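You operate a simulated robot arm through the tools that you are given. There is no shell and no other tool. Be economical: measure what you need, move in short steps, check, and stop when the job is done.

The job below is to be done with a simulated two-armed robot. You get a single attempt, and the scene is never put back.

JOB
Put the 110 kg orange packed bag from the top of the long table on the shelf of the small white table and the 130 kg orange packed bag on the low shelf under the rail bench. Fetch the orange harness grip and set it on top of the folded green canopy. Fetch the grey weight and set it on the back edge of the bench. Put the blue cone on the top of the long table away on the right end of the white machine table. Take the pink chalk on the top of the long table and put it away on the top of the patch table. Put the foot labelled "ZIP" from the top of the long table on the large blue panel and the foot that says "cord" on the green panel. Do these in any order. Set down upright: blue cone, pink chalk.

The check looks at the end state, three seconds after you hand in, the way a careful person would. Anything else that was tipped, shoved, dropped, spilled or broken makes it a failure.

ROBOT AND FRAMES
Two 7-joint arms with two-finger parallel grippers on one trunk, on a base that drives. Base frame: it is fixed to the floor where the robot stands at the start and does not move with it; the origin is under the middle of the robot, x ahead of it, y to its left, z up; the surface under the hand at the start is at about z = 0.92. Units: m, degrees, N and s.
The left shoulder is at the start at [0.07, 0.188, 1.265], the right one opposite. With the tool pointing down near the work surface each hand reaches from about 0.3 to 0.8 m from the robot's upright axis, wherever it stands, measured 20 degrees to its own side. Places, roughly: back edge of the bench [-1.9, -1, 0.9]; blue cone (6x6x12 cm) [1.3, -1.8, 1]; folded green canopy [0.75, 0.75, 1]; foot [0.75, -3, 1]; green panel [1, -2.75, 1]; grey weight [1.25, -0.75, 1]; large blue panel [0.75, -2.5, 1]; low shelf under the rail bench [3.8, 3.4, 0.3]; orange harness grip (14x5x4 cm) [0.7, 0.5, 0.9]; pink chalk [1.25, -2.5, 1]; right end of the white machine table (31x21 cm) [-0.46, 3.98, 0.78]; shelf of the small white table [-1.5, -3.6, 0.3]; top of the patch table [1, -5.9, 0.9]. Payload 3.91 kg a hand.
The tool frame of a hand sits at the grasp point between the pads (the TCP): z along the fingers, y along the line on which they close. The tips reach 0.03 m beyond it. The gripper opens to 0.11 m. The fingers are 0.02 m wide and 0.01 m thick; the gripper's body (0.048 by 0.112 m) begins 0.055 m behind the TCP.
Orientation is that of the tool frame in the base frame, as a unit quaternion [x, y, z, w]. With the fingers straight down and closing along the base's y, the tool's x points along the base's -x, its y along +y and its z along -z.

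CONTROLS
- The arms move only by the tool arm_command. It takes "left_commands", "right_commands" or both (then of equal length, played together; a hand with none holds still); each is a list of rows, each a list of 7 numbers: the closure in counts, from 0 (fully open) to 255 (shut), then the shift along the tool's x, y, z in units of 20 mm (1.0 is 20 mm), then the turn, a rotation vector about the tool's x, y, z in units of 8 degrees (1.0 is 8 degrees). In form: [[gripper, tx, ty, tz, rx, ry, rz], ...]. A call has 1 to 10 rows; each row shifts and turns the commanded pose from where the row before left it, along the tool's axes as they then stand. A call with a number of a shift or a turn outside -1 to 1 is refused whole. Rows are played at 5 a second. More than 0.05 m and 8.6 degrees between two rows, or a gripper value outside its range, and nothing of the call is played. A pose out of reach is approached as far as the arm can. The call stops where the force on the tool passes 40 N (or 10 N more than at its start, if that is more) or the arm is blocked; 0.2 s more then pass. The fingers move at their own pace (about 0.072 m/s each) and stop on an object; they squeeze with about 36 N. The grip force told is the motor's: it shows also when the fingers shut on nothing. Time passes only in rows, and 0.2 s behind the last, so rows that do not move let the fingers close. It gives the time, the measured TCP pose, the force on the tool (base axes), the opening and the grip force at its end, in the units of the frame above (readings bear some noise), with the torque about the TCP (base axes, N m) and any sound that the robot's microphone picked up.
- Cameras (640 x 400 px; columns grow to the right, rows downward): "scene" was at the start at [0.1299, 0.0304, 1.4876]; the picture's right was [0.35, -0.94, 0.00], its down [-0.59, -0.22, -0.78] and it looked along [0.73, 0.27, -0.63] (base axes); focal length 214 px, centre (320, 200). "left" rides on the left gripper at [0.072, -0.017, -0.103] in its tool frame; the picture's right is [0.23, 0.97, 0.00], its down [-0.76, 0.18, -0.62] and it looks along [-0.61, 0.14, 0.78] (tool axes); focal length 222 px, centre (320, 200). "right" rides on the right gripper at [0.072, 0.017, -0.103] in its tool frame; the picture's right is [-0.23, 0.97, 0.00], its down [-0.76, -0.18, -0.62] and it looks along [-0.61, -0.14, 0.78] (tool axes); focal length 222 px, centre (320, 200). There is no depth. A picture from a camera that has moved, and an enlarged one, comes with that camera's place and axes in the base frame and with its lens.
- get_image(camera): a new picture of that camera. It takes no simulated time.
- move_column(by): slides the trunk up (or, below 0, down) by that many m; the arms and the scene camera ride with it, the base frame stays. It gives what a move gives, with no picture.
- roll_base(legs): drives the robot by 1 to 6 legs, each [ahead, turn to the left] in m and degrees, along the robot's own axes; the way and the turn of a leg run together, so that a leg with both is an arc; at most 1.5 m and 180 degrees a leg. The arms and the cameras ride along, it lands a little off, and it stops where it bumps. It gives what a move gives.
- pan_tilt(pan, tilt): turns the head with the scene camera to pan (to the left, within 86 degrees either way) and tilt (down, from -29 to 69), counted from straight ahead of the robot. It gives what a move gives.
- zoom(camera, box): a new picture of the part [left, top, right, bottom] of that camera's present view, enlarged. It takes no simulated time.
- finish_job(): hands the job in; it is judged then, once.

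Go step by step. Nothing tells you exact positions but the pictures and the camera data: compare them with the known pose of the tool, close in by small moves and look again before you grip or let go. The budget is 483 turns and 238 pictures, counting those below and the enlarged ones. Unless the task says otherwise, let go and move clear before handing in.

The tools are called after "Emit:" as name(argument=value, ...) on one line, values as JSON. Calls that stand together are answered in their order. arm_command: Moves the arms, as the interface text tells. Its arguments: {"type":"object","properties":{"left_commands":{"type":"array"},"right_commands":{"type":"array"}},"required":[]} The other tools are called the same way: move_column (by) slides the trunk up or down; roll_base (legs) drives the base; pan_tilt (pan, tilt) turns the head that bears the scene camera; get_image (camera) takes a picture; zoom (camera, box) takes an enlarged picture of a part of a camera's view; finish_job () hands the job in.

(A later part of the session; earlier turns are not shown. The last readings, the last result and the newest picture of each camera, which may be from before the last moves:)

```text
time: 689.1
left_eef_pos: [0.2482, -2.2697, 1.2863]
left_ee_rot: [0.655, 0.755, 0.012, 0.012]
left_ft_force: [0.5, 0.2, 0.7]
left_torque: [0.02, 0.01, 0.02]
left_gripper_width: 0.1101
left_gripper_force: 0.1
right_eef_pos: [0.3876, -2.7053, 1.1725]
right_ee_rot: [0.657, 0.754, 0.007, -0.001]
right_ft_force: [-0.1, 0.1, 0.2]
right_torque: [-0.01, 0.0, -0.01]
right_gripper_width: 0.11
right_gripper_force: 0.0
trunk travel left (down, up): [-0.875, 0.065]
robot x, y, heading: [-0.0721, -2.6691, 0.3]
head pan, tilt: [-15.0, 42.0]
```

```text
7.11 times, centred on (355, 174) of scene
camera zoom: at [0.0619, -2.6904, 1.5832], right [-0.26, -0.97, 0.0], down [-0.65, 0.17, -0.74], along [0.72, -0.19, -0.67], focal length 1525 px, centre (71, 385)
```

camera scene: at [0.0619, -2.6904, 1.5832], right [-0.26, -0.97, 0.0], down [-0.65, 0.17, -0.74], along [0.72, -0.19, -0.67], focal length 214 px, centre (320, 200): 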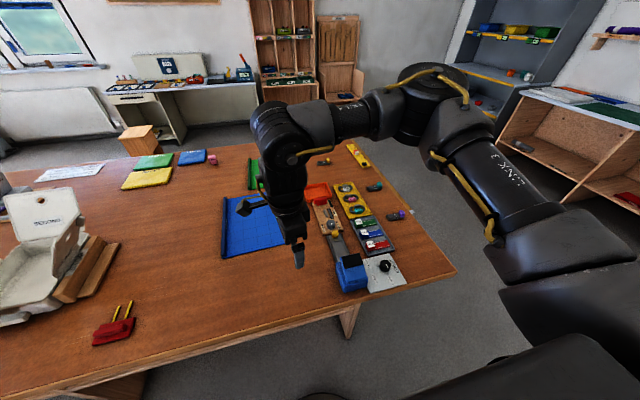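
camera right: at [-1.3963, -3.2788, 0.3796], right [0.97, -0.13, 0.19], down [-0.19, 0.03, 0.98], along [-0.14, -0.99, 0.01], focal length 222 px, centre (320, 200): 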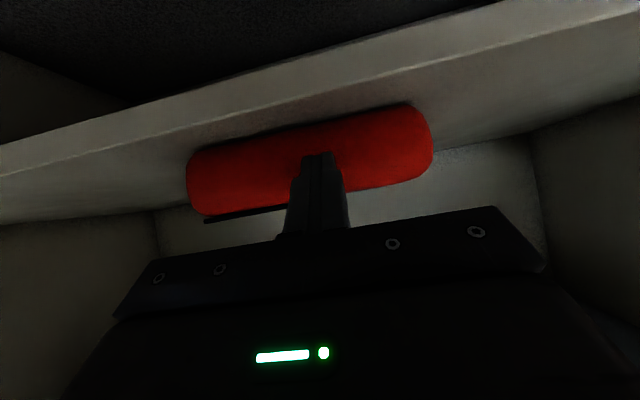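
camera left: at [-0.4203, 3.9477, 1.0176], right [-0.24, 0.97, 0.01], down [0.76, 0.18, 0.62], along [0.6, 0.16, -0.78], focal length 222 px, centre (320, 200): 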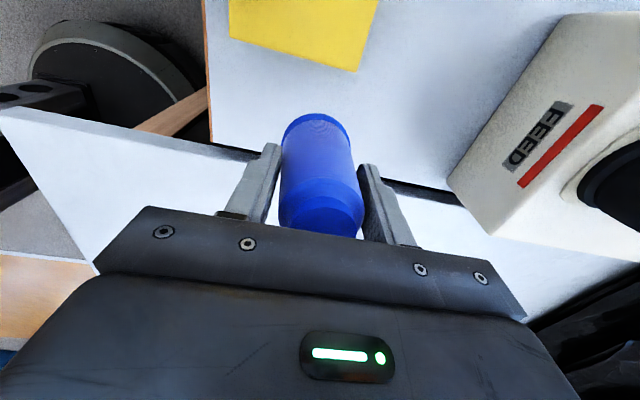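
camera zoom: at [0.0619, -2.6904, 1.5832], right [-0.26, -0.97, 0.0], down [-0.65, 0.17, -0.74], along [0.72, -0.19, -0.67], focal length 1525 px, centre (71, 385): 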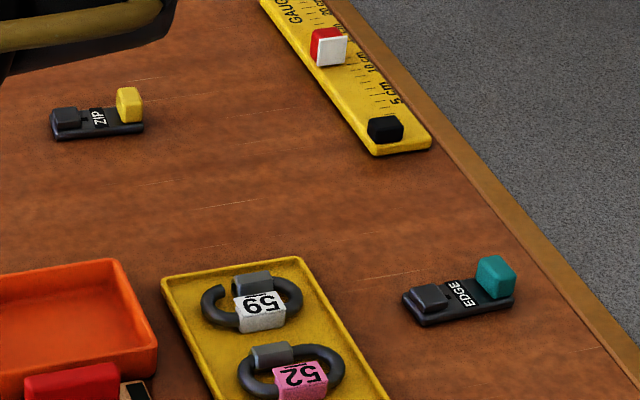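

CORD is the purple-tipped foot [0.58, −3.16], ZIP the yellow-tipped one [1.06, −2.975]. Blue panel spans x 0.53–0.88, y −2.72…−2.47; green panel x 0.91–1.2, y −2.75…−2.58. I'll take CORD first: move along to y ≈ −3.13.

Emit:
roll_base(legs=[[-0.15, 0], [0, -90], [0.46, 0], [0, 90], [0.15, 0]])

Emit:
arm_command(right_commands=[[0, 0, 1, 0, 0, 0, 0.5], [0, 0, 1, 0, 0, 0, 0.5], [0, 0, 1, 0, 0, 0, 0], [0, 0, 1, 0, 0, 0, 0], [0, 0, 1, 0, 0, 0, 0], [0, 0, 1, 0, 0, 0, 0], [0, 0, 1, 0, 0, 0, 0], [0, 0, 1, 0, 0, 0, 0], [0, 0, 0, 0, 0, 0, 0]])

Emit:
pan_tilt(pan=-5, tilt=50)

Emit:
get_image(camera="scene")

Emit:
get_image(camera="right")

```text
time: 701.5
left_eef_pos: [0.2442, -2.7219, 1.2886]
left_ee_rot: [0.646, 0.763, 0.015, 0.013]
left_ft_force: [-0.6, -1.3, -0.6]
left_torque: [0.0, -0.03, 0.0]
left_gripper_width: 0.11
left_gripper_force: 0.1
right_eef_pos: [0.3925, -3.1537, 1.1725]
right_ee_rot: [0.647, 0.763, 0.008, 0.0]
right_ft_force: [-0.4, 0.0, 0.2]
right_torque: [-0.01, -0.01, -0.01]
right_gripper_width: 0.1103
right_gripper_force: 0.0
trunk travel left (down, up): [-0.875, 0.065]
robot x, y, heading: [-0.0605, -3.1281, 1.2]
head pan, tilt: [-15.0, 42.0]
```

```text
time: 703.5
left_eef_pos: [0.2459, -2.7215, 1.2881]
left_ee_rot: [0.647, 0.763, 0.014, 0.012]
left_ft_force: [-0.1, 1.0, 0.8]
left_torque: [0.01, 0.01, -0.01]
left_gripper_width: 0.1101
left_gripper_force: 0.1
right_eef_pos: [0.5549, -3.1482, 1.174]
right_ee_rot: [0.699, 0.715, 0.008, -0.002]
right_ft_force: [0.3, -0.6, 0.8]
right_torque: [-0.01, -0.02, -0.01]
right_gripper_width: 0.1098
right_gripper_force: 0.1
trunk travel left (down, up): [-0.875, 0.065]
robot x, y, heading: [-0.0599, -3.128, 1.4]
head pan, tilt: [-15.0, 42.0]
```

```text
time: 704.2
left_eef_pos: [0.2455, -2.722, 1.2871]
left_ee_rot: [0.646, 0.763, 0.014, 0.013]
left_ft_force: [-0.1, 0.2, -0.6]
left_torque: [0.01, -0.03, 0.0]
left_gripper_width: 0.1099
left_gripper_force: 0.0
right_eef_pos: [0.5548, -3.1463, 1.1738]
right_ee_rot: [0.698, 0.716, 0.008, -0.001]
right_ft_force: [-0.5, 0.0, -1.1]
right_torque: [0.04, -0.02, 0.03]
right_gripper_width: 0.1097
right_gripper_force: 0.0
trunk travel left (down, up): [-0.875, 0.065]
robot x, y, heading: [-0.0644, -3.129, 1.6]
head pan, tilt: [-5.0, 50.0]
```

```text
96 pictures are left
camera scene: at [0.0647, -3.1323, 1.572], right [-0.06, -1.0, 0.0], down [-0.76, 0.05, -0.64], along [0.64, -0.04, -0.77], focal length 214 px, centre (320, 200)
```

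scene: 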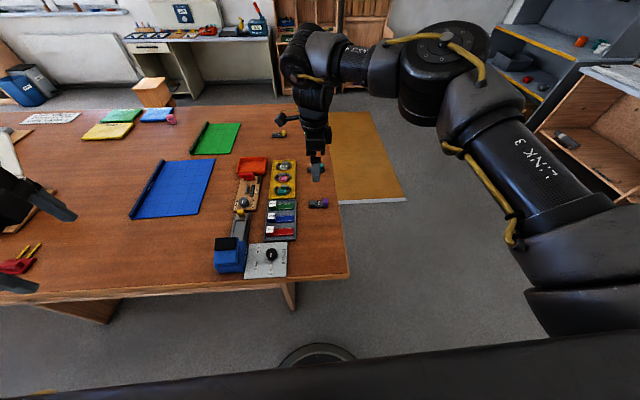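

```text
95 pictures are left
camera right: at [0.5691, -3.0742, 1.2784], right [0.98, -0.2, 0.01], down [-0.16, -0.77, 0.61], along [-0.12, -0.6, -0.79], focal length 222 px, centre (320, 200)
```

right: 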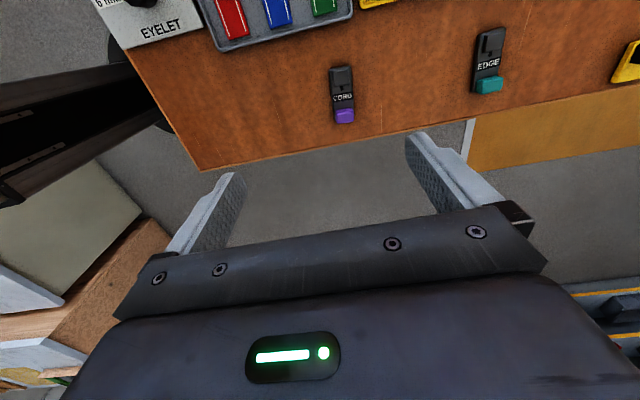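

CORD's purple block is at about [0.585, −3.18]. I'll move above it and lower.

Emit:
arm_command(right_commands=[[0, -0.85, 0.75, 0, 0, 0, 0], [0, -0.85, 0.75, 0, 0, 0, 0], [60, 0, 0, 0.8, 0, 0, 0], [60, 0, 0, 0.8, 0, 0, 0], [60, 0, 0, 0.8, 0, 0, 0], [60, 0, 0, 0.8, 0, 0, 0], [60, 0, 0, 0.8, 0, 0, 0], [60, 0, 0, 0.8, 0, 0, 0], [60, 0, 0, 0.6, 0, 0, 0], [60, 0, 0, 0, 0, 0, 0]])

Emit:
get_image(camera="right")

```text
time: 706.4
left_eef_pos: [0.2471, -2.7221, 1.2876]
left_ee_rot: [0.646, 0.763, 0.014, 0.012]
left_ft_force: [0.3, 0.2, 0.5]
left_torque: [0.01, -0.02, 0.04]
left_gripper_width: 0.1101
left_gripper_force: 0.1
right_eef_pos: [0.5866, -3.178, 1.0668]
right_ee_rot: [0.699, 0.715, 0.007, -0.001]
right_ft_force: [0.1, 0.1, 0.2]
right_torque: [0.02, -0.01, -0.01]
right_gripper_width: 0.0845
right_gripper_force: 0.0
trunk travel left (down, up): [-0.875, 0.065]
robot x, y, heading: [-0.0639, -3.1319, 1.5]
head pan, tilt: [-5.0, 50.0]
```

```text
94 pictures are left
camera right: at [0.6007, -3.1062, 1.1698], right [0.98, -0.2, 0.01], down [-0.16, -0.77, 0.61], along [-0.12, -0.6, -0.79], focal length 222 px, centre (320, 200)
```

right: 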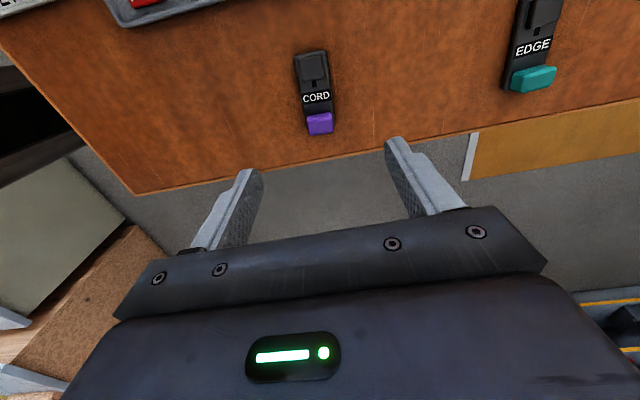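

Emit:
arm_command(right_commands=[[80, 0, 0, 0.9, 0, 0, 0.3], [80, 0, 0, 0.9, 0, 0, 0.3], [80, 0, 0, 0.9, 0, 0, 0], [80, 0, 0, 0.9, 0, 0, 0], [80, 0, 0, 0.9, 0, 0, 0], [80, 0, 0, 0.6, 0, 0, 0], [80, 0, 0, 0.5, 0, 0, 0], [80, 0, 0, 0, 0, 0, 0]])

Emit:
get_image(camera="right")

```text
time: 708.2
left_eef_pos: [0.2467, -2.7221, 1.2873]
left_ee_rot: [0.645, 0.764, 0.014, 0.013]
left_ft_force: [0.1, 0.3, -0.4]
left_torque: [0.01, 0.01, 0.0]
left_gripper_width: 0.1101
left_gripper_force: 0.0
right_eef_pos: [0.5884, -3.1752, 0.9554]
right_ee_rot: [0.728, 0.686, 0.006, -0.001]
right_ft_force: [0.1, 0.2, 0.2]
right_torque: [-0.01, 0.01, 0.02]
right_gripper_width: 0.0757
right_gripper_force: 0.0
trunk travel left (down, up): [-0.875, 0.065]
robot x, y, heading: [-0.0606, -3.124, 1.4]
head pan, tilt: [-5.0, 50.0]
```

```text
93 pictures are left
camera right: at [0.608, -3.1056, 1.0582], right [0.96, -0.28, 0.0], down [-0.23, -0.76, 0.61], along [-0.17, -0.59, -0.79], focal length 222 px, centre (320, 200)
```

right: 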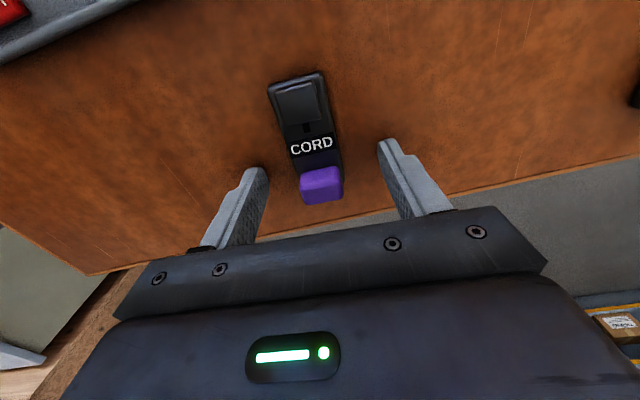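

Emit:
arm_command(right_commands=[[200, 0, 0, 0, 0, 0, 0], [255, 0, 0, 0, 0, 0, 0], [255, 0, 0, 0, 0, 0, 0], [255, 0, 0, 0, 0, 0, 0], [255, 0, 0, 0, 0, 0, 0], [255, 0, 0, -0.4, 0, 0, 0], [255, 0, 0, -0.4, 0, 0, 0], [255, 0, 0, -0.6, 0, 0, 0], [255, 0, 0, -0.6, 0, 0, 0], [255, 0, 0, 0, 0, 0, 0]])

Emit:
get_image(camera="right")

```text
time: 710.4
left_eef_pos: [0.247, -2.7217, 1.2873]
left_ee_rot: [0.646, 0.763, 0.014, 0.012]
left_ft_force: [-0.4, -0.1, -0.2]
left_torque: [0.03, 0.0, 0.03]
left_gripper_width: 0.1097
left_gripper_force: 0.2
right_eef_pos: [0.5874, -3.1764, 0.995]
right_ee_rot: [0.728, 0.686, 0.006, -0.001]
right_ft_force: [0.5, -0.4, -1.1]
right_torque: [0.01, 0.01, 0.02]
right_gripper_width: 0.0307
right_gripper_force: 35.9
trunk travel left (down, up): [-0.875, 0.065]
robot x, y, heading: [-0.0641, -3.128, 1.3]
head pan, tilt: [-5.0, 50.0]
```

```text
92 pictures are left
camera right: at [0.6081, -3.1067, 1.0979], right [0.96, -0.28, 0.0], down [-0.23, -0.76, 0.61], along [-0.17, -0.59, -0.79], focal length 222 px, centre (320, 200)
```

right: 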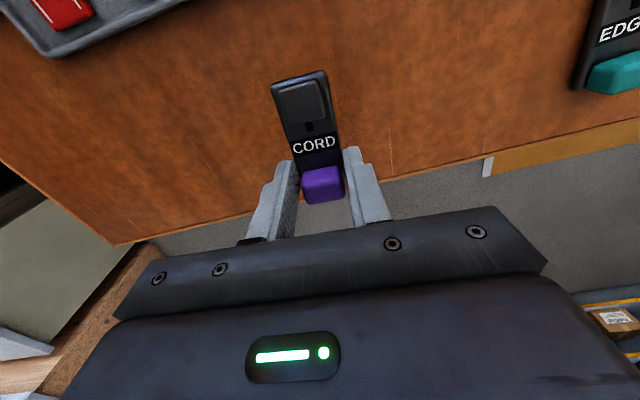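

CORD is held. I'll lift and carry it around the table's right end to the far side.

Emit:
arm_command(right_commands=[[255, 0, 0, -0.8, 0, 0, 0], [255, 0, 0, -0.8, 0, 0, 0], [255, 0, 0, -0.8, 0, 0, 0], [255, 0, 0, -0.8, 0, 0, 0], [255, 0, 0, -0.8, 0, 0, 0], [255, 0, 0, -0.8, 0, 0, 0], [255, 0, 0, -0.8, 0, 0, 0], [255, 0, 0, 0, 0, 0, 0]])

Emit:
roll_base(legs=[[-0.3, 0], [0, -91.4], [0.68, 0], [0, 90], [1.5, 0], [0.92, 0]])

Emit:
roll_base(legs=[[0, 90], [1.08, 0], [0, 90]])

Emit:
pan_tilt(pan=0, tilt=45)

Emit:
get_image(camera="scene")

```text
time: 712.2
left_eef_pos: [0.248, -2.7227, 1.287]
left_ee_rot: [0.647, 0.763, 0.013, 0.012]
left_ft_force: [0.4, -0.8, -0.2]
left_torque: [0.0, 0.02, 0.03]
left_gripper_width: 0.1099
left_gripper_force: 0.0
right_eef_pos: [0.5859, -3.177, 1.1059]
right_ee_rot: [0.728, 0.686, 0.008, -0.001]
right_ft_force: [0.1, 0.8, -0.3]
right_torque: [0.0, -0.02, 0.05]
right_gripper_width: 0.0313
right_gripper_force: 35.9
trunk travel left (down, up): [-0.875, 0.065]
robot x, y, heading: [-0.0635, -3.1286, 1.4]
head pan, tilt: [-5.0, 50.0]
```

```text
time: 736.8
left_eef_pos: [2.4098, -3.4478, 1.2885]
left_ee_rot: [0.66, 0.751, 0.014, 0.013]
left_ft_force: [0.3, -0.3, -0.2]
left_torque: [0.04, 0.0, -0.03]
left_gripper_width: 0.11
left_gripper_force: 0.0
right_eef_pos: [2.7312, -3.9152, 1.1067]
right_ee_rot: [0.741, 0.672, 0.007, -0.001]
right_ft_force: [-0.3, -0.6, -0.8]
right_torque: [-0.01, 0.01, 0.04]
right_gripper_width: 0.0309
right_gripper_force: 35.8
trunk travel left (down, up): [-0.875, 0.065]
robot x, y, heading: [2.0883, -3.8428, -0.8]
head pan, tilt: [-5.0, 50.0]
```

```text
time: 750.0
left_eef_pos: [1.7831, -3.1595, 1.2885]
left_ee_rot: [0.752, -0.659, -0.012, 0.013]
left_ft_force: [0.2, 0.2, -1.3]
left_torque: [0.03, -0.01, 0.01]
left_gripper_width: 0.1099
left_gripper_force: 0.0
right_eef_pos: [1.4605, -2.6925, 1.1062]
right_ee_rot: [-0.673, 0.74, -0.002, -0.007]
right_ft_force: [0.4, -0.1, -0.8]
right_torque: [0.0, 0.0, -0.01]
right_gripper_width: 0.0307
right_gripper_force: 35.6
trunk travel left (down, up): [-0.875, 0.065]
robot x, y, heading: [2.1051, -2.7637, 179.3]
head pan, tilt: [-5.0, 50.0]
```

```text
time: 750.6
left_eef_pos: [1.7817, -3.1595, 1.2883]
left_ee_rot: [0.752, -0.659, -0.012, 0.012]
left_ft_force: [0.2, 0.4, 0.2]
left_torque: [-0.01, 0.02, -0.02]
left_gripper_width: 0.1099
left_gripper_force: 0.0
right_eef_pos: [1.4601, -2.6904, 1.1065]
right_ee_rot: [-0.672, 0.74, -0.001, -0.006]
right_ft_force: [0.4, -0.1, -0.8]
right_torque: [0.0, -0.01, -0.01]
right_gripper_width: 0.0309
right_gripper_force: 36.3
trunk travel left (down, up): [-0.875, 0.065]
robot x, y, heading: [2.1075, -2.7627, 179.7]
head pan, tilt: [0.0, 45.0]
```

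```text
91 pictures are left
camera scene: at [1.9734, -2.7626, 1.5789], right [0.01, 1.0, 0.0], down [0.71, -0.01, -0.71], along [-0.71, 0.01, -0.71], focal length 214 px, centre (320, 200)
```

scene: 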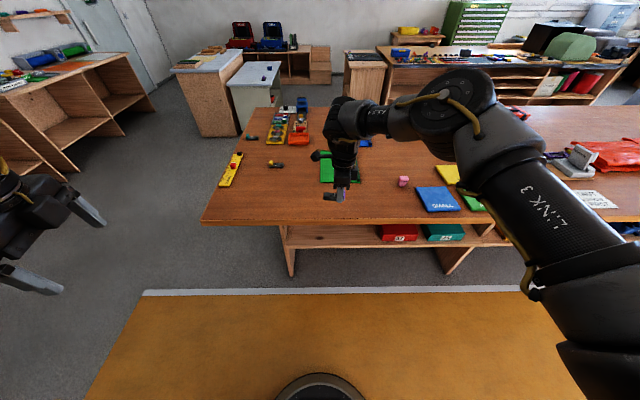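

Emit:
zoom(camera="scene", box=[230, 120, 430, 220])

```text
3.20 times, centred on (330, 170) of scene
camera zoom: at [1.9734, -2.7626, 1.5789], right [0.01, 1.0, 0.0], down [0.71, -0.01, -0.71], along [-0.71, 0.01, -0.71], focal length 686 px, centre (288, 296)
```

zoom: 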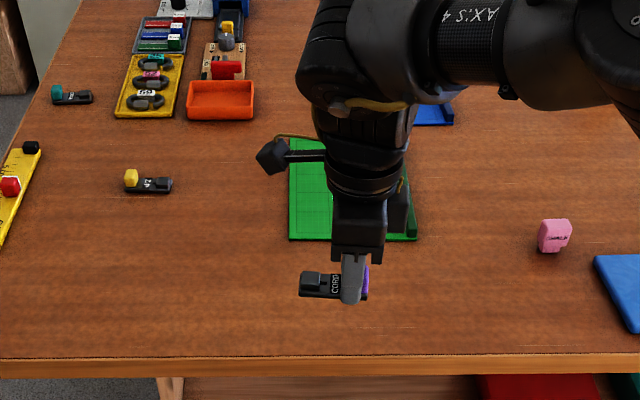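

The green panel spans x 0.93–1.20, y −2.75…−2.57. I'll roll 0.33 m ahead and move the foot over its middle.

Emit:
roll_base(legs=[[0.33, 0]])

Emit:
arm_command(right_commands=[[255, -0.7, 0.6, 0.5, 0, 0, 0], [255, -0.7, 0.6, 0.8, 0, 0, 0], [255, -0.6, 0.6, 0.8, 0, 0, 0], [255, 0, 0, 0.8, 0, 0, 0], [255, 0, 0, 0, 0, 0, 0]])

Emit:
zoom(camera="scene", box=[250, 110, 450, 230])

Emit:
get_image(camera="right")

```text
time: 752.8
left_eef_pos: [1.4565, -3.1539, 1.2879]
left_ee_rot: [0.751, -0.661, -0.013, 0.013]
left_ft_force: [0.8, -0.3, 0.1]
left_torque: [0.01, 0.03, 0.01]
left_gripper_width: 0.1099
left_gripper_force: 0.1
right_eef_pos: [1.1345, -2.6869, 1.1064]
right_ee_rot: [-0.672, 0.74, -0.001, -0.006]
right_ft_force: [0.0, 0.4, -0.7]
right_torque: [0.02, 0.01, 0.0]
right_gripper_width: 0.0308
right_gripper_force: 35.8
trunk travel left (down, up): [-0.875, 0.065]
robot x, y, heading: [1.7771, -2.7577, 179.7]
head pan, tilt: [0.0, 45.0]
```

```text
time: 754.0
left_eef_pos: [1.4559, -3.1548, 1.288]
left_ee_rot: [0.751, -0.66, -0.013, 0.012]
left_ft_force: [-0.6, -0.1, 0.1]
left_torque: [-0.01, 0.0, -0.01]
left_gripper_width: 0.1102
left_gripper_force: 0.0
right_eef_pos: [1.1006, -2.6453, 1.0488]
right_ee_rot: [-0.672, 0.74, -0.001, -0.007]
right_ft_force: [0.1, 0.2, -0.3]
right_torque: [0.03, -0.01, 0.01]
right_gripper_width: 0.031
right_gripper_force: 35.8
trunk travel left (down, up): [-0.875, 0.065]
robot x, y, heading: [1.781, -2.758, 179.7]
head pan, tilt: [0.0, 45.0]
```

```text
3.20 times, centred on (350, 170) of scene
camera zoom: at [1.647, -2.7589, 1.579], right [0.01, 1.0, 0.0], down [0.71, -0.01, -0.71], along [-0.71, 0.01, -0.71], focal length 686 px, centre (224, 296)
```

zoom: 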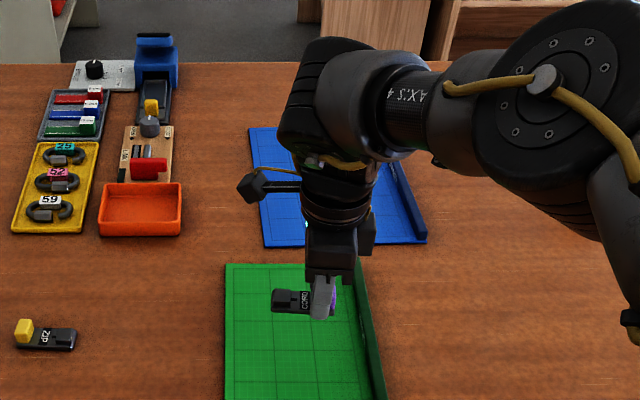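

```text
88 pictures are left
camera right: at [1.0783, -2.7141, 1.1525], right [-0.95, 0.32, 0.01], down [0.26, 0.75, 0.61], along [0.19, 0.58, -0.79], focal length 222 px, centre (320, 200)
```

right: 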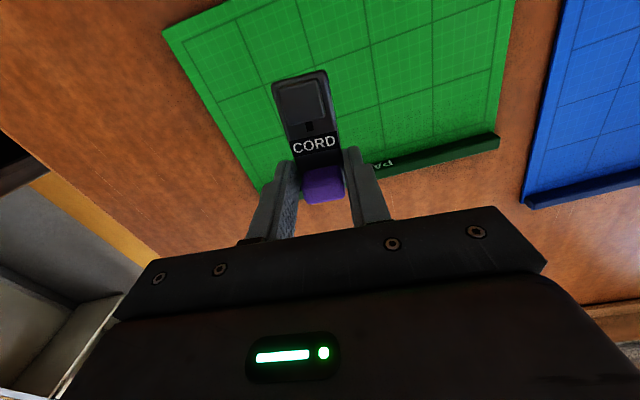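

Emit:
arm_command(right_commands=[[255, 0.6, 0, 0.8, 0, 0, 0], [255, 0, 0, 0.8, 0, 0, 0], [255, 0, 0, 0.8, 0, 0, 0], [255, 0, 0, 0.8, 0, 0, 0], [255, 0, 0, 0.6, 0, 0, 0], [255, 0, 0, 0.15, 0, 0, 0], [255, 0, 0, 0.1, 0, 0, 0], [255, 0, 0, 0.1, 0, 0, 0], [255, 0, 0, 0, 0, 0, 0]])

```text
time: 756.0
left_eef_pos: [1.455, -3.1554, 1.2881]
left_ee_rot: [0.751, -0.66, -0.013, 0.013]
left_ft_force: [-0.1, 0.1, 0.7]
left_torque: [0.04, 0.01, 0.02]
left_gripper_width: 0.1097
left_gripper_force: 0.1
right_eef_pos: [1.1026, -2.6589, 0.9651]
right_ee_rot: [-0.672, 0.741, -0.001, -0.007]
right_ft_force: [-0.4, 0.8, -0.7]
right_torque: [0.03, -0.02, 0.02]
right_gripper_width: 0.031
right_gripper_force: 35.9
right hand out of reach, approached as far as the arm can: row 6
trunk travel left (down, up): [-0.875, 0.065]
robot x, y, heading: [1.7797, -2.7603, 179.4]
head pan, tilt: [0.0, 45.0]
```

Emit:
move_column(by=-0.004)

Emit:
arm_command(right_commands=[[255, 0, 0, 0.1, 0, 0, 0], [255, 0, 0, 0, 0, 0, 0]])

```text
time: 756.5
left_eef_pos: [1.4536, -3.1557, 1.2842]
left_ee_rot: [0.752, -0.659, -0.012, 0.012]
left_ft_force: [-0.2, -0.3, -0.2]
left_torque: [0.0, 0.02, -0.02]
left_gripper_width: 0.1103
left_gripper_force: 0.0
right_eef_pos: [1.1034, -2.6598, 0.9627]
right_ee_rot: [-0.672, 0.741, -0.001, -0.007]
right_ft_force: [-0.7, -0.4, -0.9]
right_torque: [0.02, 0.01, -0.04]
right_gripper_width: 0.0309
right_gripper_force: 35.9
trunk travel left (down, up): [-0.871, 0.069]
robot x, y, heading: [1.7775, -2.7615, 179.3]
head pan, tilt: [0.0, 45.0]
```

```text
time: 757.1
left_eef_pos: [1.4551, -3.1549, 1.2832]
left_ee_rot: [0.751, -0.66, -0.013, 0.012]
left_ft_force: [0.9, -0.8, -0.6]
left_torque: [-0.02, -0.01, -0.02]
left_gripper_width: 0.1101
left_gripper_force: 0.1
right_eef_pos: [1.1036, -2.6598, 0.9598]
right_ee_rot: [-0.673, 0.74, -0.002, -0.007]
right_ft_force: [-0.2, 0.3, -0.6]
right_torque: [0.04, 0.0, 0.02]
right_gripper_width: 0.0308
right_gripper_force: 35.7
trunk travel left (down, up): [-0.871, 0.069]
robot x, y, heading: [1.7781, -2.7624, 179.6]
head pan, tilt: [0.0, 45.0]
```

Emit:
arm_command(right_commands=[[255, 0, 0, 0.1, 0, 0, 0], [255, 0, 0, 0.1, 0, 0, 0], [255, 0, 0, 0, 0, 0, 0]])

Emit:
get_image(camera="right")

```text
time: 757.9
left_eef_pos: [1.457, -3.1556, 1.2851]
left_ee_rot: [0.751, -0.66, -0.012, 0.013]
left_ft_force: [0.6, 0.4, -0.6]
left_torque: [0.0, -0.02, -0.03]
left_gripper_width: 0.11
left_gripper_force: 0.0
right_eef_pos: [1.1037, -2.66, 0.9586]
right_ee_rot: [-0.671, 0.741, 0.0, -0.009]
right_ft_force: [-3.8, -0.4, 18.9]
right_torque: [-0.26, -0.03, 0.0]
right_gripper_width: 0.0308
right_gripper_force: 35.7
trunk travel left (down, up): [-0.871, 0.069]
robot x, y, heading: [1.7784, -2.7573, 179.2]
head pan, tilt: [0.0, 45.0]
```

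```text
87 pictures are left
camera right: at [1.0816, -2.728, 1.0631], right [-0.95, 0.32, 0.01], down [0.26, 0.75, 0.61], along [0.19, 0.58, -0.79], focal length 222 px, centre (320, 200)
```

right: 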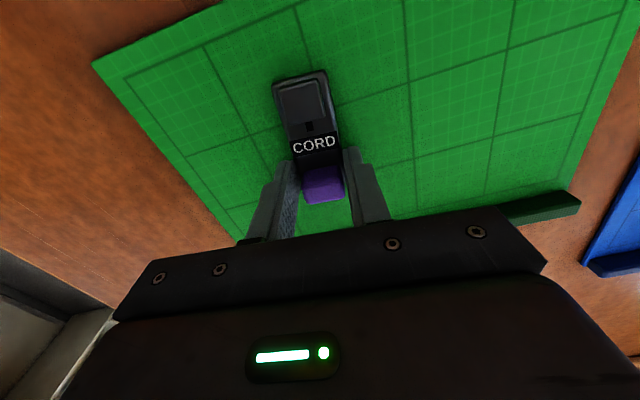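

CORD is on the green panel. Release and rise.

Emit:
arm_command(right_commands=[[200, 0, 0, -0.08, 0, 0, 0], [150, 0, 0, 0, 0, 0, 0], [120, 0, 0, 0, 0, 0, 0], [120, 0, 0, -0.4, 0, 0, 0], [120, 0, 0, -0.8, 0, 0, 0], [120, 0, 0, -0.8, 0, 0, 0], [120, 0, 0, -0.8, 0, 0, 0], [120, 0, 0, -0.8, 0, 0, 0], [0, 0, 0, -0.8, 0, 0, 0], [0, 0, 0, 0, 0, 0, 0]])

Emit:
get_image(camera="scene")

```text
time: 760.1
left_eef_pos: [1.4544, -3.1549, 1.2847]
left_ee_rot: [0.751, -0.66, -0.012, 0.012]
left_ft_force: [0.2, -0.9, 0.3]
left_torque: [0.03, 0.0, 0.01]
left_gripper_width: 0.1101
left_gripper_force: 0.0
right_eef_pos: [1.1037, -2.6577, 1.0453]
right_ee_rot: [-0.672, 0.74, -0.002, -0.007]
right_ft_force: [-0.3, 0.2, 0.3]
right_torque: [0.01, 0.01, -0.01]
right_gripper_width: 0.1099
right_gripper_force: 0.0
trunk travel left (down, up): [-0.871, 0.069]
robot x, y, heading: [1.7783, -2.7607, 179.6]
head pan, tilt: [0.0, 45.0]
```

```text
86 pictures are left
camera scene: at [1.6461, -2.7591, 1.5749], right [0.01, 1.0, 0.0], down [0.71, -0.01, -0.71], along [-0.71, 0.01, -0.71], focal length 214 px, centre (320, 200)
```

scene: 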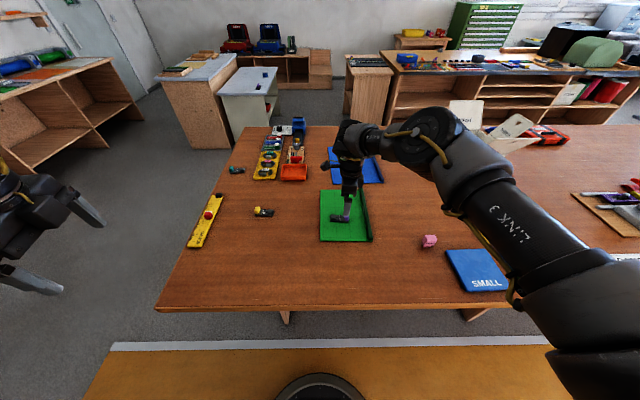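

CORD is placed. Next ZIP at about [1.06, −2.98]: shift the base 0.33 m along −y.

Emit:
roll_base(legs=[[-0.2, 0], [0, 90], [0.34, 0], [0, -90], [0.23, 0]])

Emit:
get_image(camera="right")

```text
time: 772.5
left_eef_pos: [1.422, -3.4984, 1.284]
left_ee_rot: [0.751, -0.66, -0.013, 0.013]
left_ft_force: [0.5, -1.4, 0.3]
left_torque: [0.0, 0.04, -0.01]
left_gripper_width: 0.11
left_gripper_force: 0.1
right_eef_pos: [1.0709, -3.001, 1.0465]
right_ee_rot: [-0.672, 0.74, -0.001, -0.007]
right_ft_force: [0.5, -0.4, -0.3]
right_torque: [0.01, -0.01, 0.03]
right_gripper_width: 0.1103
right_gripper_force: 0.1
trunk travel left (down, up): [-0.871, 0.069]
robot x, y, heading: [1.7412, -3.106, 179.5]
head pan, tilt: [0.0, 45.0]
```

```text
85 pictures are left
camera right: at [1.0481, -3.071, 1.151], right [-0.95, 0.32, 0.01], down [0.26, 0.75, 0.61], along [0.19, 0.58, -0.79], focal length 222 px, centre (320, 200)
```

right: 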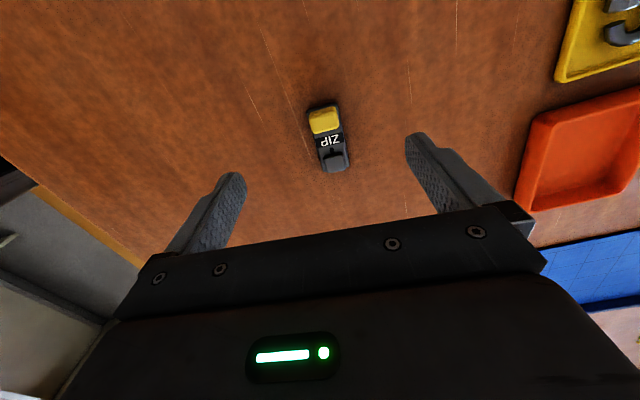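

Emit:
arm_command(right_commands=[[80, 0.33, 0.33, 0.8, 0, 0, 0], [80, 0, 0, 0.9, 0, 0, 0], [80, 0, 0, 0.9, 0, 0, 0], [80, 0, 0, 0.9, 0, 0, 0], [80, 0, 0, 0.6, 0, 0, 0], [80, 0, 0, 0.4, 0, 0, 0], [80, 0, 0, 0, 0, 0, 0]])

Emit:
get_image(camera="right")

```text
time: 774.1
left_eef_pos: [1.4195, -3.4994, 1.2838]
left_ee_rot: [0.751, -0.66, -0.013, 0.013]
left_ft_force: [-0.9, -0.2, -0.4]
left_torque: [0.02, 0.0, -0.02]
left_gripper_width: 0.1101
left_gripper_force: 0.0
right_eef_pos: [1.0732, -3.0126, 0.9575]
right_ee_rot: [-0.673, 0.74, -0.002, -0.007]
right_ft_force: [-0.1, -0.2, 0.0]
right_torque: [0.02, -0.01, 0.0]
right_gripper_width: 0.0752
right_gripper_force: 0.1
right hand out of reach, approached as far as the arm can: row 4, 6
trunk travel left (down, up): [-0.871, 0.069]
robot x, y, heading: [1.7468, -3.108, 179.2]
head pan, tilt: [0.0, 45.0]
```

```text
84 pictures are left
camera right: at [1.051, -3.0822, 1.0619], right [-0.95, 0.32, 0.0], down [0.26, 0.75, 0.61], along [0.19, 0.58, -0.79], focal length 222 px, centre (320, 200)
```

right: 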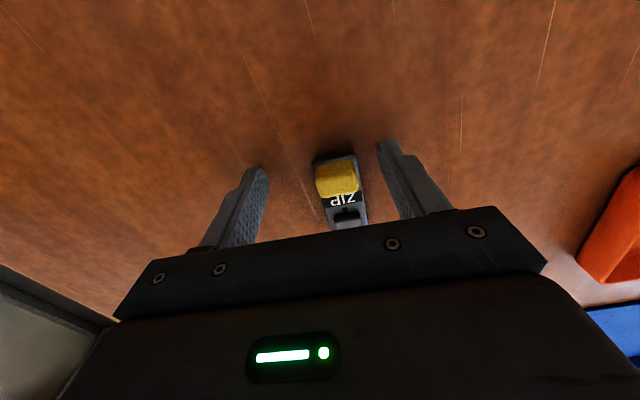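

Emit:
arm_command(right_commands=[[200, 0, 0, 0, 0, 0, 0], [255, 0, 0, 0, 0, 0, 0], [255, 0, 0, 0, 0, 0, 0], [255, 0, 0, 0, 0, 0, 0], [255, 0, 0, 0, 0, 0, 0], [255, 0, 0, -0.4, 0, 0, 0], [255, 0, 0, -0.5, 0, 0, 0], [255, 0, 0, -0.8, 0, 0, 0], [255, 0, 0, -0.8, 0, 0, 0], [255, 0, 0, -0.8, 0, 0, 0]])

Emit:
get_image(camera="right")

```text
time: 776.3
left_eef_pos: [1.4206, -3.4983, 1.2836]
left_ee_rot: [0.751, -0.66, -0.013, 0.014]
left_ft_force: [-0.4, 0.3, 0.7]
left_torque: [0.02, -0.02, 0.01]
left_gripper_width: 0.11
left_gripper_force: 0.0
right_eef_pos: [1.0736, -3.012, 1.0244]
right_ee_rot: [-0.672, 0.74, -0.002, -0.007]
right_ft_force: [-0.6, -0.1, -0.7]
right_torque: [-0.04, 0.02, 0.0]
right_gripper_width: 0.0263
right_gripper_force: 35.9
trunk travel left (down, up): [-0.871, 0.069]
robot x, y, heading: [1.741, -3.1018, 179.4]
head pan, tilt: [0.0, 45.0]
```

```text
83 pictures are left
camera right: at [1.0516, -3.0806, 1.1285], right [-0.95, 0.32, 0.0], down [0.26, 0.75, 0.61], along [0.19, 0.58, -0.79], focal length 222 px, centre (320, 200)
```

right: 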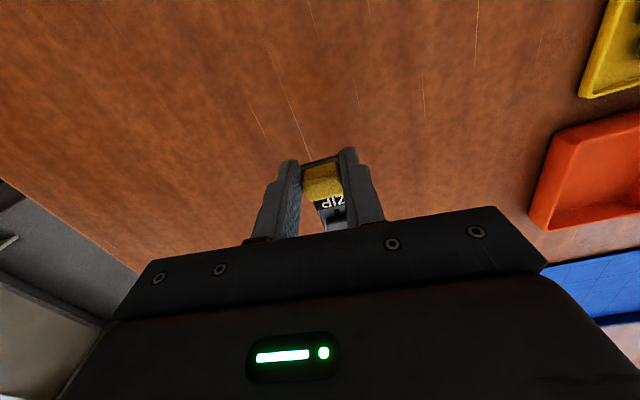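

ZIP is held. I'll lift it and drive around the end back to the near side, to face the blue panel.

Emit:
arm_command(right_commands=[[255, 0, 0, -0.8, 0, 0, 0], [255, 0, 0, -0.8, 0, 0, 0], [255, 0, 0, -0.8, 0, 0, 0], [255, 0, 0, -0.8, 0, 0, 0], [255, 0, 0, 0, 0, 0, 0]])

Emit:
roll_base(legs=[[-0.3, 0], [0, 90.5], [0.75, 0], [0, -90], [1.5, 0], [0.9, 0]])

Emit:
roll_base(legs=[[0, -90], [1.33, 0], [0, -90], [0.2, 0]])

Emit:
pan_tilt(pan=-5, tilt=45)

Emit:
get_image(camera="scene")

```text
time: 777.5
left_eef_pos: [1.4203, -3.4992, 1.2837]
left_ee_rot: [0.752, -0.659, -0.013, 0.013]
left_ft_force: [-0.5, -0.3, 0.1]
left_torque: [0.0, 0.02, 0.02]
left_gripper_width: 0.1101
left_gripper_force: 0.1
right_eef_pos: [1.0747, -3.0108, 1.0883]
right_ee_rot: [-0.672, 0.74, -0.002, -0.007]
right_ft_force: [0.1, 0.2, 0.2]
right_torque: [-0.01, 0.03, -0.01]
right_gripper_width: 0.0261
right_gripper_force: 35.9
trunk travel left (down, up): [-0.871, 0.069]
robot x, y, heading: [1.743, -3.1037, 179.4]
head pan, tilt: [0.0, 45.0]
```

```text
time: 802.2
left_eef_pos: [-0.6674, -4.2243, 1.2823]
left_ee_rot: [0.753, -0.658, -0.013, 0.013]
left_ft_force: [0.9, 0.1, 0.9]
left_torque: [-0.03, 0.04, 0.01]
left_gripper_width: 0.1099
left_gripper_force: 0.1
right_eef_pos: [-1.0136, -3.737, 1.0888]
right_ee_rot: [-0.673, 0.739, -0.001, -0.007]
right_ft_force: [1.2, -0.7, -0.1]
right_torque: [0.0, 0.0, 0.01]
right_gripper_width: 0.0258
right_gripper_force: 36.0
trunk travel left (down, up): [-0.871, 0.069]
robot x, y, heading: [-0.3456, -3.827, 179.6]
head pan, tilt: [0.0, 45.0]
```

```text
time: 817.8
left_eef_pos: [0.1891, -2.1028, 1.284]
left_ee_rot: [0.662, 0.75, 0.014, 0.014]
left_ft_force: [-0.3, -0.3, -0.5]
left_torque: [-0.06, 0.01, -0.03]
left_gripper_width: 0.1099
left_gripper_force: 0.1
right_eef_pos: [0.5339, -2.5918, 1.0897]
right_ee_rot: [0.742, 0.671, 0.009, 0.0]
right_ft_force: [-1.0, -0.5, -0.1]
right_torque: [0.03, -0.01, 0.04]
right_gripper_width: 0.0259
right_gripper_force: 35.7
trunk travel left (down, up): [-0.871, 0.069]
robot x, y, heading: [-0.1333, -2.4951, -1.1]
head pan, tilt: [0.0, 45.0]
```

```text
time: 818.4
left_eef_pos: [0.1925, -2.1018, 1.2837]
left_ee_rot: [0.662, 0.749, 0.014, 0.013]
left_ft_force: [0.0, 0.1, -0.1]
left_torque: [0.02, 0.03, 0.02]
left_gripper_width: 0.1098
left_gripper_force: 0.1
right_eef_pos: [0.5344, -2.5925, 1.089]
right_ee_rot: [0.742, 0.67, 0.006, -0.002]
right_ft_force: [-0.1, 0.7, -0.3]
right_torque: [0.03, 0.0, 0.0]
right_gripper_width: 0.0261
right_gripper_force: 36.0
trunk travel left (down, up): [-0.871, 0.069]
robot x, y, heading: [-0.1352, -2.4932, -0.8]
head pan, tilt: [-5.0, 45.0]
```

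```text
82 pictures are left
camera scene: at [-0.0029, -2.5052, 1.575], right [-0.1, -0.99, 0.0], down [-0.7, 0.07, -0.71], along [0.7, -0.07, -0.71], focal length 214 px, centre (320, 200)
```

scene: 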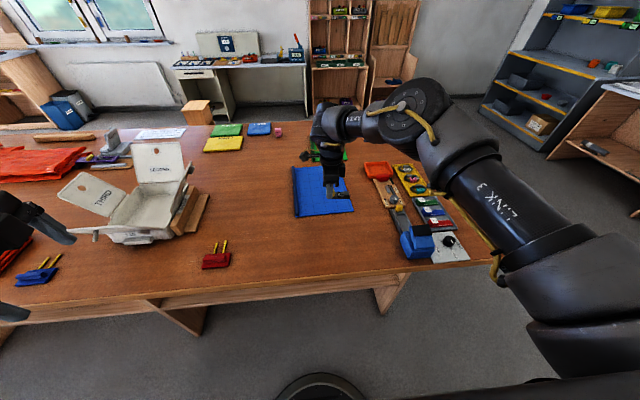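

Roll 0.17 m ahead to bring ZIP over the blue panel's middle.

Emit:
roll_base(legs=[[0.17, 0]])

Emit:
arm_command(right_commands=[[255, 0.8, 0, 0.8, 0, 0, 0], [255, 0.5, 0, 0.8, 0, 0, 0], [255, 0, 0, 0.8, 0, 0, 0], [255, 0, 0, 0, 0, 0, 0]])

Emit:
get_image(camera="right")

Emit:
zoom(camera="scene", box=[240, 110, 440, 235])

```text
time: 819.9
left_eef_pos: [0.3599, -2.1043, 1.2849]
left_ee_rot: [0.661, 0.75, 0.014, 0.014]
left_ft_force: [-0.9, -0.7, 0.2]
left_torque: [0.01, -0.01, 0.0]
left_gripper_width: 0.1099
left_gripper_force: 0.0
right_eef_pos: [0.7032, -2.5945, 1.0906]
right_ee_rot: [0.741, 0.671, 0.007, 0.0]
right_ft_force: [0.3, -0.8, 0.0]
right_torque: [0.02, -0.01, -0.05]
right_gripper_width: 0.0259
right_gripper_force: 36.1
trunk travel left (down, up): [-0.871, 0.069]
robot x, y, heading: [0.0393, -2.4981, -0.5]
head pan, tilt: [-5.0, 45.0]
```

```text
time: 820.9
left_eef_pos: [0.3638, -2.104, 1.2836]
left_ee_rot: [0.661, 0.75, 0.013, 0.013]
left_ft_force: [-0.5, 0.6, 0.3]
left_torque: [0.01, 0.01, 0.01]
left_gripper_width: 0.1101
left_gripper_force: 0.0
right_eef_pos: [0.7096, -2.5681, 1.0403]
right_ee_rot: [0.741, 0.671, 0.006, -0.001]
right_ft_force: [0.3, 0.0, 0.0]
right_torque: [0.02, 0.0, 0.03]
right_gripper_width: 0.026
right_gripper_force: 35.8
trunk travel left (down, up): [-0.871, 0.069]
robot x, y, heading: [0.0369, -2.4985, -0.8]
head pan, tilt: [-5.0, 45.0]
```

```text
81 pictures are left
camera right: at [0.7329, -2.4984, 1.1443], right [0.95, -0.32, 0.0], down [-0.26, -0.75, 0.61], along [-0.19, -0.58, -0.79], focal length 222 px, centre (320, 200)
```

right: 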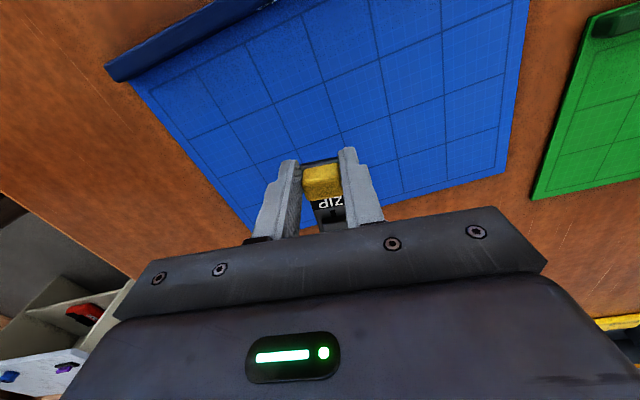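

```text
3.20 times, centred on (340, 172) of scene
camera zoom: at [0.1691, -2.5073, 1.5749], right [-0.1, -0.99, 0.0], down [-0.7, 0.07, -0.71], along [0.7, -0.07, -0.71], focal length 686 px, centre (256, 288)
```

zoom: 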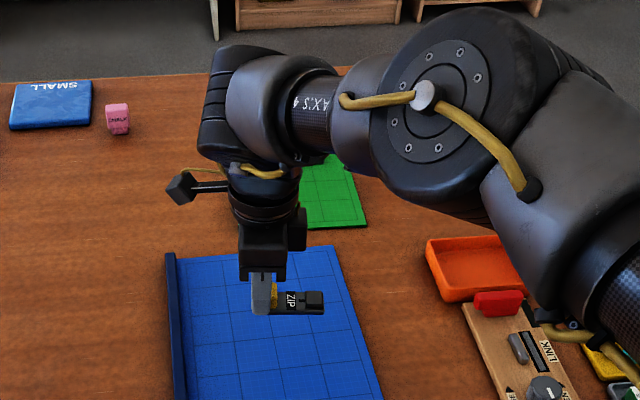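

Emit:
arm_command(right_commands=[[255, 0, 0, 0.8, 0, 0, 0], [255, 0, 0, 0.8, 0, 0, 0], [255, 0, 0, 0.8, 0, 0, 0], [255, 0, 0, 0.8, 0, 0, 0], [255, 0, 0, 0.5, 0, 0, 0], [255, 0, 0, 0.12, 0, 0, 0], [255, 0, 0, 0.1, 0, 0, 0], [255, 0, 0, 0.1, 0, 0, 0], [255, 0, 0, 0, 0, 0, 0]])

```text
time: 822.9
left_eef_pos: [0.3614, -2.1043, 1.2846]
left_ee_rot: [0.661, 0.75, 0.014, 0.012]
left_ft_force: [0.9, -0.4, -0.4]
left_torque: [-0.04, 0.01, -0.01]
left_gripper_width: 0.1102
left_gripper_force: 0.0
right_eef_pos: [0.7018, -2.5646, 0.9625]
right_ee_rot: [0.742, 0.671, 0.008, 0.0]
right_ft_force: [3.7, -0.4, 12.8]
right_torque: [-0.69, 0.09, 0.18]
right_gripper_width: 0.0258
right_gripper_force: 35.5
right hand out of reach, approached as far as the arm can: row 5
trunk travel left (down, up): [-0.871, 0.069]
robot x, y, heading: [0.0345, -2.4991, -0.8]
head pan, tilt: [-5.0, 45.0]
```

ZIP touches the panel. Release, rise, check.

Emit:
arm_command(right_commands=[[210, 0, 0, -0.05, 0, 0, 0], [160, 0, 0, 0, 0, 0, 0], [130, 0, 0, 0, 0, 0, 0], [130, 0, 0, -0.4, 0, 0, 0], [130, 0, 0, -0.8, 0, 0, 0], [130, 0, 0, -0.8, 0, 0, 0], [130, 0, 0, -0.8, 0, 0, 0], [130, 0, 0, -0.8, 0, 0, 0], [0, 0, 0, -0.8, 0, 0, 0], [0, 0, 0, -0.8, 0, 0, 0]])

Emit:
get_image(camera="right")

```text
time: 825.1
left_eef_pos: [0.3636, -2.1041, 1.285]
left_ee_rot: [0.661, 0.75, 0.014, 0.013]
left_ft_force: [-0.4, 0.3, -0.3]
left_torque: [0.01, -0.04, 0.0]
left_gripper_width: 0.1101
left_gripper_force: 0.1
right_eef_pos: [0.7033, -2.5658, 1.0664]
right_ee_rot: [0.741, 0.671, 0.007, -0.001]
right_ft_force: [0.3, 0.6, -0.5]
right_torque: [-0.02, 0.05, 0.01]
right_gripper_width: 0.1101
right_gripper_force: 0.0
trunk travel left (down, up): [-0.871, 0.069]
robot x, y, heading: [0.039, -2.4991, -0.9]
head pan, tilt: [-5.0, 45.0]
```

```text
79 pictures are left
camera right: at [0.7271, -2.4971, 1.1703], right [0.95, -0.32, 0.0], down [-0.26, -0.75, 0.61], along [-0.19, -0.58, -0.79], focal length 222 px, centre (320, 200)
```

right: 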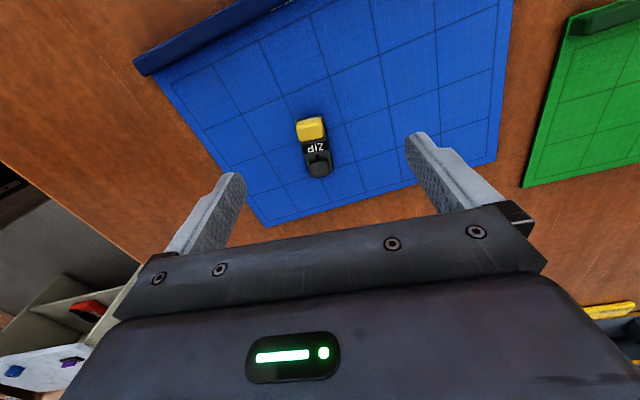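

ZIP lies on the blue panel. Last is the pink chalk at about [1.22, −2.37], reached from the far side; drive around the right end again.

Emit:
roll_base(legs=[[-0.35, 0], [0, -89.1], [1.34, 0], [0, 90], [1.5, 0], [0.92, 0]])

Emit:
roll_base(legs=[[0, 90], [1.4, 0], [0, 90]])

Emit:
pan_tilt(pan=0, tilt=45)

Emit:
get_image(camera="scene")

```text
time: 852.7
left_eef_pos: [2.4407, -3.4479, 1.2839]
left_ee_rot: [0.661, 0.75, 0.013, 0.013]
left_ft_force: [0.2, -0.1, 0.2]
left_torque: [-0.04, -0.01, -0.01]
left_gripper_width: 0.11
left_gripper_force: 0.1
right_eef_pos: [2.7823, -3.9087, 1.0657]
right_ee_rot: [0.741, 0.671, 0.008, -0.001]
right_ft_force: [-0.1, -0.4, -0.4]
right_torque: [0.0, 0.01, -0.01]
right_gripper_width: 0.1101
right_gripper_force: 0.0
trunk travel left (down, up): [-0.871, 0.069]
robot x, y, heading: [2.117, -3.8408, -0.7]
head pan, tilt: [-5.0, 45.0]
```

```text
time: 867.3
left_eef_pos: [1.8157, -2.8614, 1.283]
left_ee_rot: [0.757, -0.653, -0.012, 0.015]
left_ft_force: [-0.5, 0.2, -0.1]
left_torque: [-0.01, -0.01, -0.01]
left_gripper_width: 0.1099
left_gripper_force: 0.1
right_eef_pos: [1.4634, -2.4077, 1.066]
right_ee_rot: [-0.679, 0.734, -0.001, -0.007]
right_ft_force: [1.0, 0.2, -0.7]
right_torque: [0.0, 0.01, -0.01]
right_gripper_width: 0.11
right_gripper_force: 0.0
trunk travel left (down, up): [-0.871, 0.069]
robot x, y, heading: [2.132, -2.4574, -179.3]
head pan, tilt: [-5.0, 45.0]
```

```text
time: 868.0
left_eef_pos: [1.8158, -2.8607, 1.2843]
left_ee_rot: [0.757, -0.653, -0.013, 0.013]
left_ft_force: [-1.2, 0.4, -0.1]
left_torque: [0.02, 0.03, 0.02]
left_gripper_width: 0.1101
left_gripper_force: 0.1
right_eef_pos: [1.4652, -2.4073, 1.0663]
right_ee_rot: [-0.679, 0.734, -0.001, -0.007]
right_ft_force: [0.6, 0.5, 0.3]
right_torque: [0.02, -0.03, -0.04]
right_gripper_width: 0.1102
right_gripper_force: 0.0
trunk travel left (down, up): [-0.871, 0.069]
robot x, y, heading: [2.1279, -2.4628, -179.5]
head pan, tilt: [0.0, 45.0]
```

```text
78 pictures are left
camera scene: at [1.9994, -2.4615, 1.5749], right [-0.01, 1.0, 0.0], down [0.71, 0.01, -0.71], along [-0.71, -0.01, -0.71], focal length 214 px, centre (320, 200)
```

scene: 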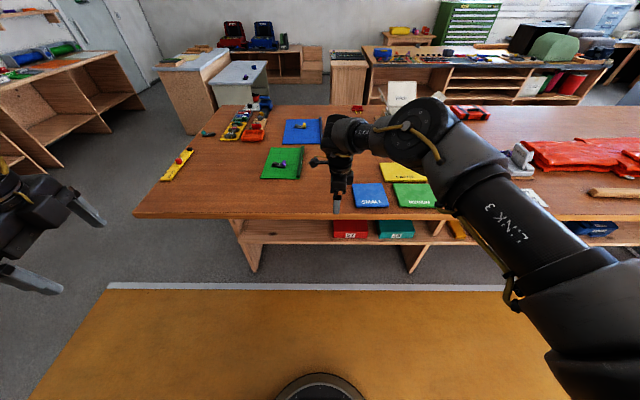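

Emit:
roll_base(legs=[[0.22, 0]])

Emit:
get_image(camera="right")

Emit:
zoom(camera="scene", box=[270, 130, 430, 230])

```text
time: 869.7
left_eef_pos: [1.5984, -2.8639, 1.2858]
left_ee_rot: [0.757, -0.653, -0.013, 0.014]
left_ft_force: [-0.2, -0.3, -0.1]
left_torque: [0.02, -0.01, -0.01]
left_gripper_width: 0.11
left_gripper_force: 0.0
right_eef_pos: [1.2458, -2.409, 1.0674]
right_ee_rot: [-0.679, 0.734, -0.001, -0.008]
right_ft_force: [1.0, 0.0, -0.4]
right_torque: [0.0, 0.02, 0.0]
right_gripper_width: 0.1098
right_gripper_force: 0.0
trunk travel left (down, up): [-0.871, 0.069]
robot x, y, heading: [1.9137, -2.4642, -179.3]
head pan, tilt: [0.0, 45.0]
```

```text
77 pictures are left
camera right: at [1.2249, -2.479, 1.1719], right [-0.95, 0.3, 0.01], down [0.24, 0.75, 0.61], along [0.18, 0.58, -0.79], focal length 222 px, centre (320, 200)
```

right: 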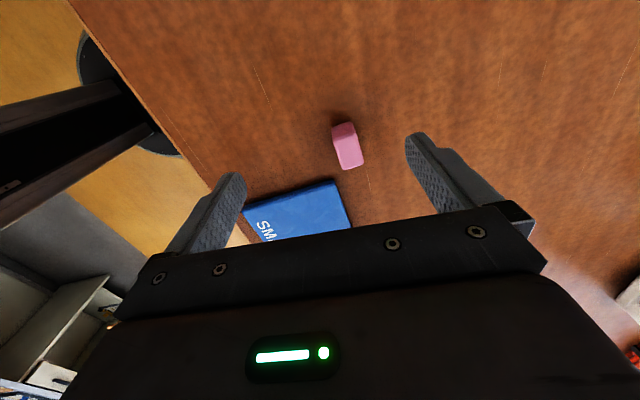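

```text
4.00 times, centred on (350, 180) of scene
camera zoom: at [1.7825, -2.4633, 1.5753], right [-0.01, 1.0, 0.0], down [0.71, 0.01, -0.71], along [-0.71, -0.01, -0.71], focal length 858 px, centre (200, 280)
```

zoom: 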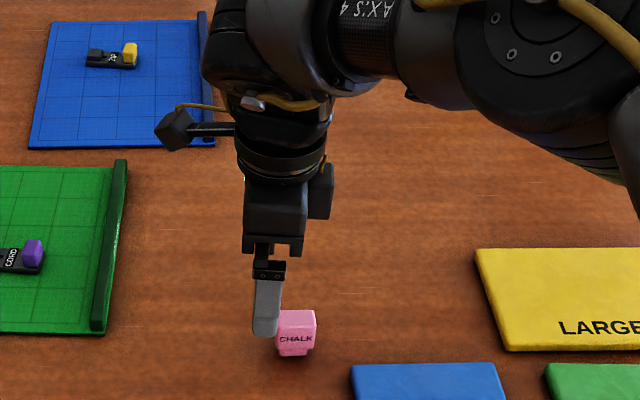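

The chalk stands at about [1.226, −2.378]. I'll align over it and descend.

Emit:
arm_command(right_commands=[[60, -0.75, 0.55, 0, 0, 0, -0.3], [60, -0.75, 0.55, 0, 0, 0, -0.3], [60, 0, 0, 0.8, 0, 0, 0], [60, 0, 0, 0.8, 0, 0, 0], [60, 0, 0, 0, 0, 0, 0]])

Emit:
get_image(camera="right")

```text
time: 870.9
left_eef_pos: [1.5959, -2.8631, 1.2845]
left_ee_rot: [0.758, -0.653, -0.012, 0.014]
left_ft_force: [0.5, 0.2, -0.1]
left_torque: [0.02, 0.02, 0.01]
left_gripper_width: 0.1101
left_gripper_force: 0.0
right_eef_pos: [1.2228, -2.3778, 1.0329]
right_ee_rot: [0.71, -0.704, 0.001, 0.008]
right_ft_force: [0.7, 0.9, -0.5]
right_torque: [0.0, -0.05, 0.01]
right_gripper_width: 0.0842
right_gripper_force: 0.0
trunk travel left (down, up): [-0.871, 0.069]
robot x, y, heading: [1.9097, -2.4627, -179.5]
head pan, tilt: [0.0, 45.0]
```

```text
75 pictures are left
camera right: at [1.2082, -2.4497, 1.138], right [-0.98, 0.22, 0.01], down [0.18, 0.77, 0.61], along [0.13, 0.6, -0.79], focal length 222 px, centre (320, 200)
```

right: 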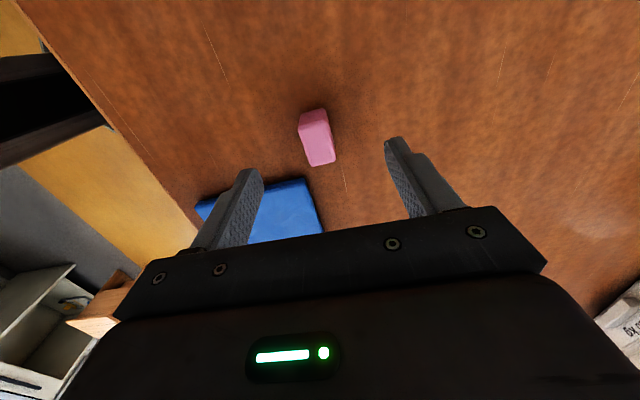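

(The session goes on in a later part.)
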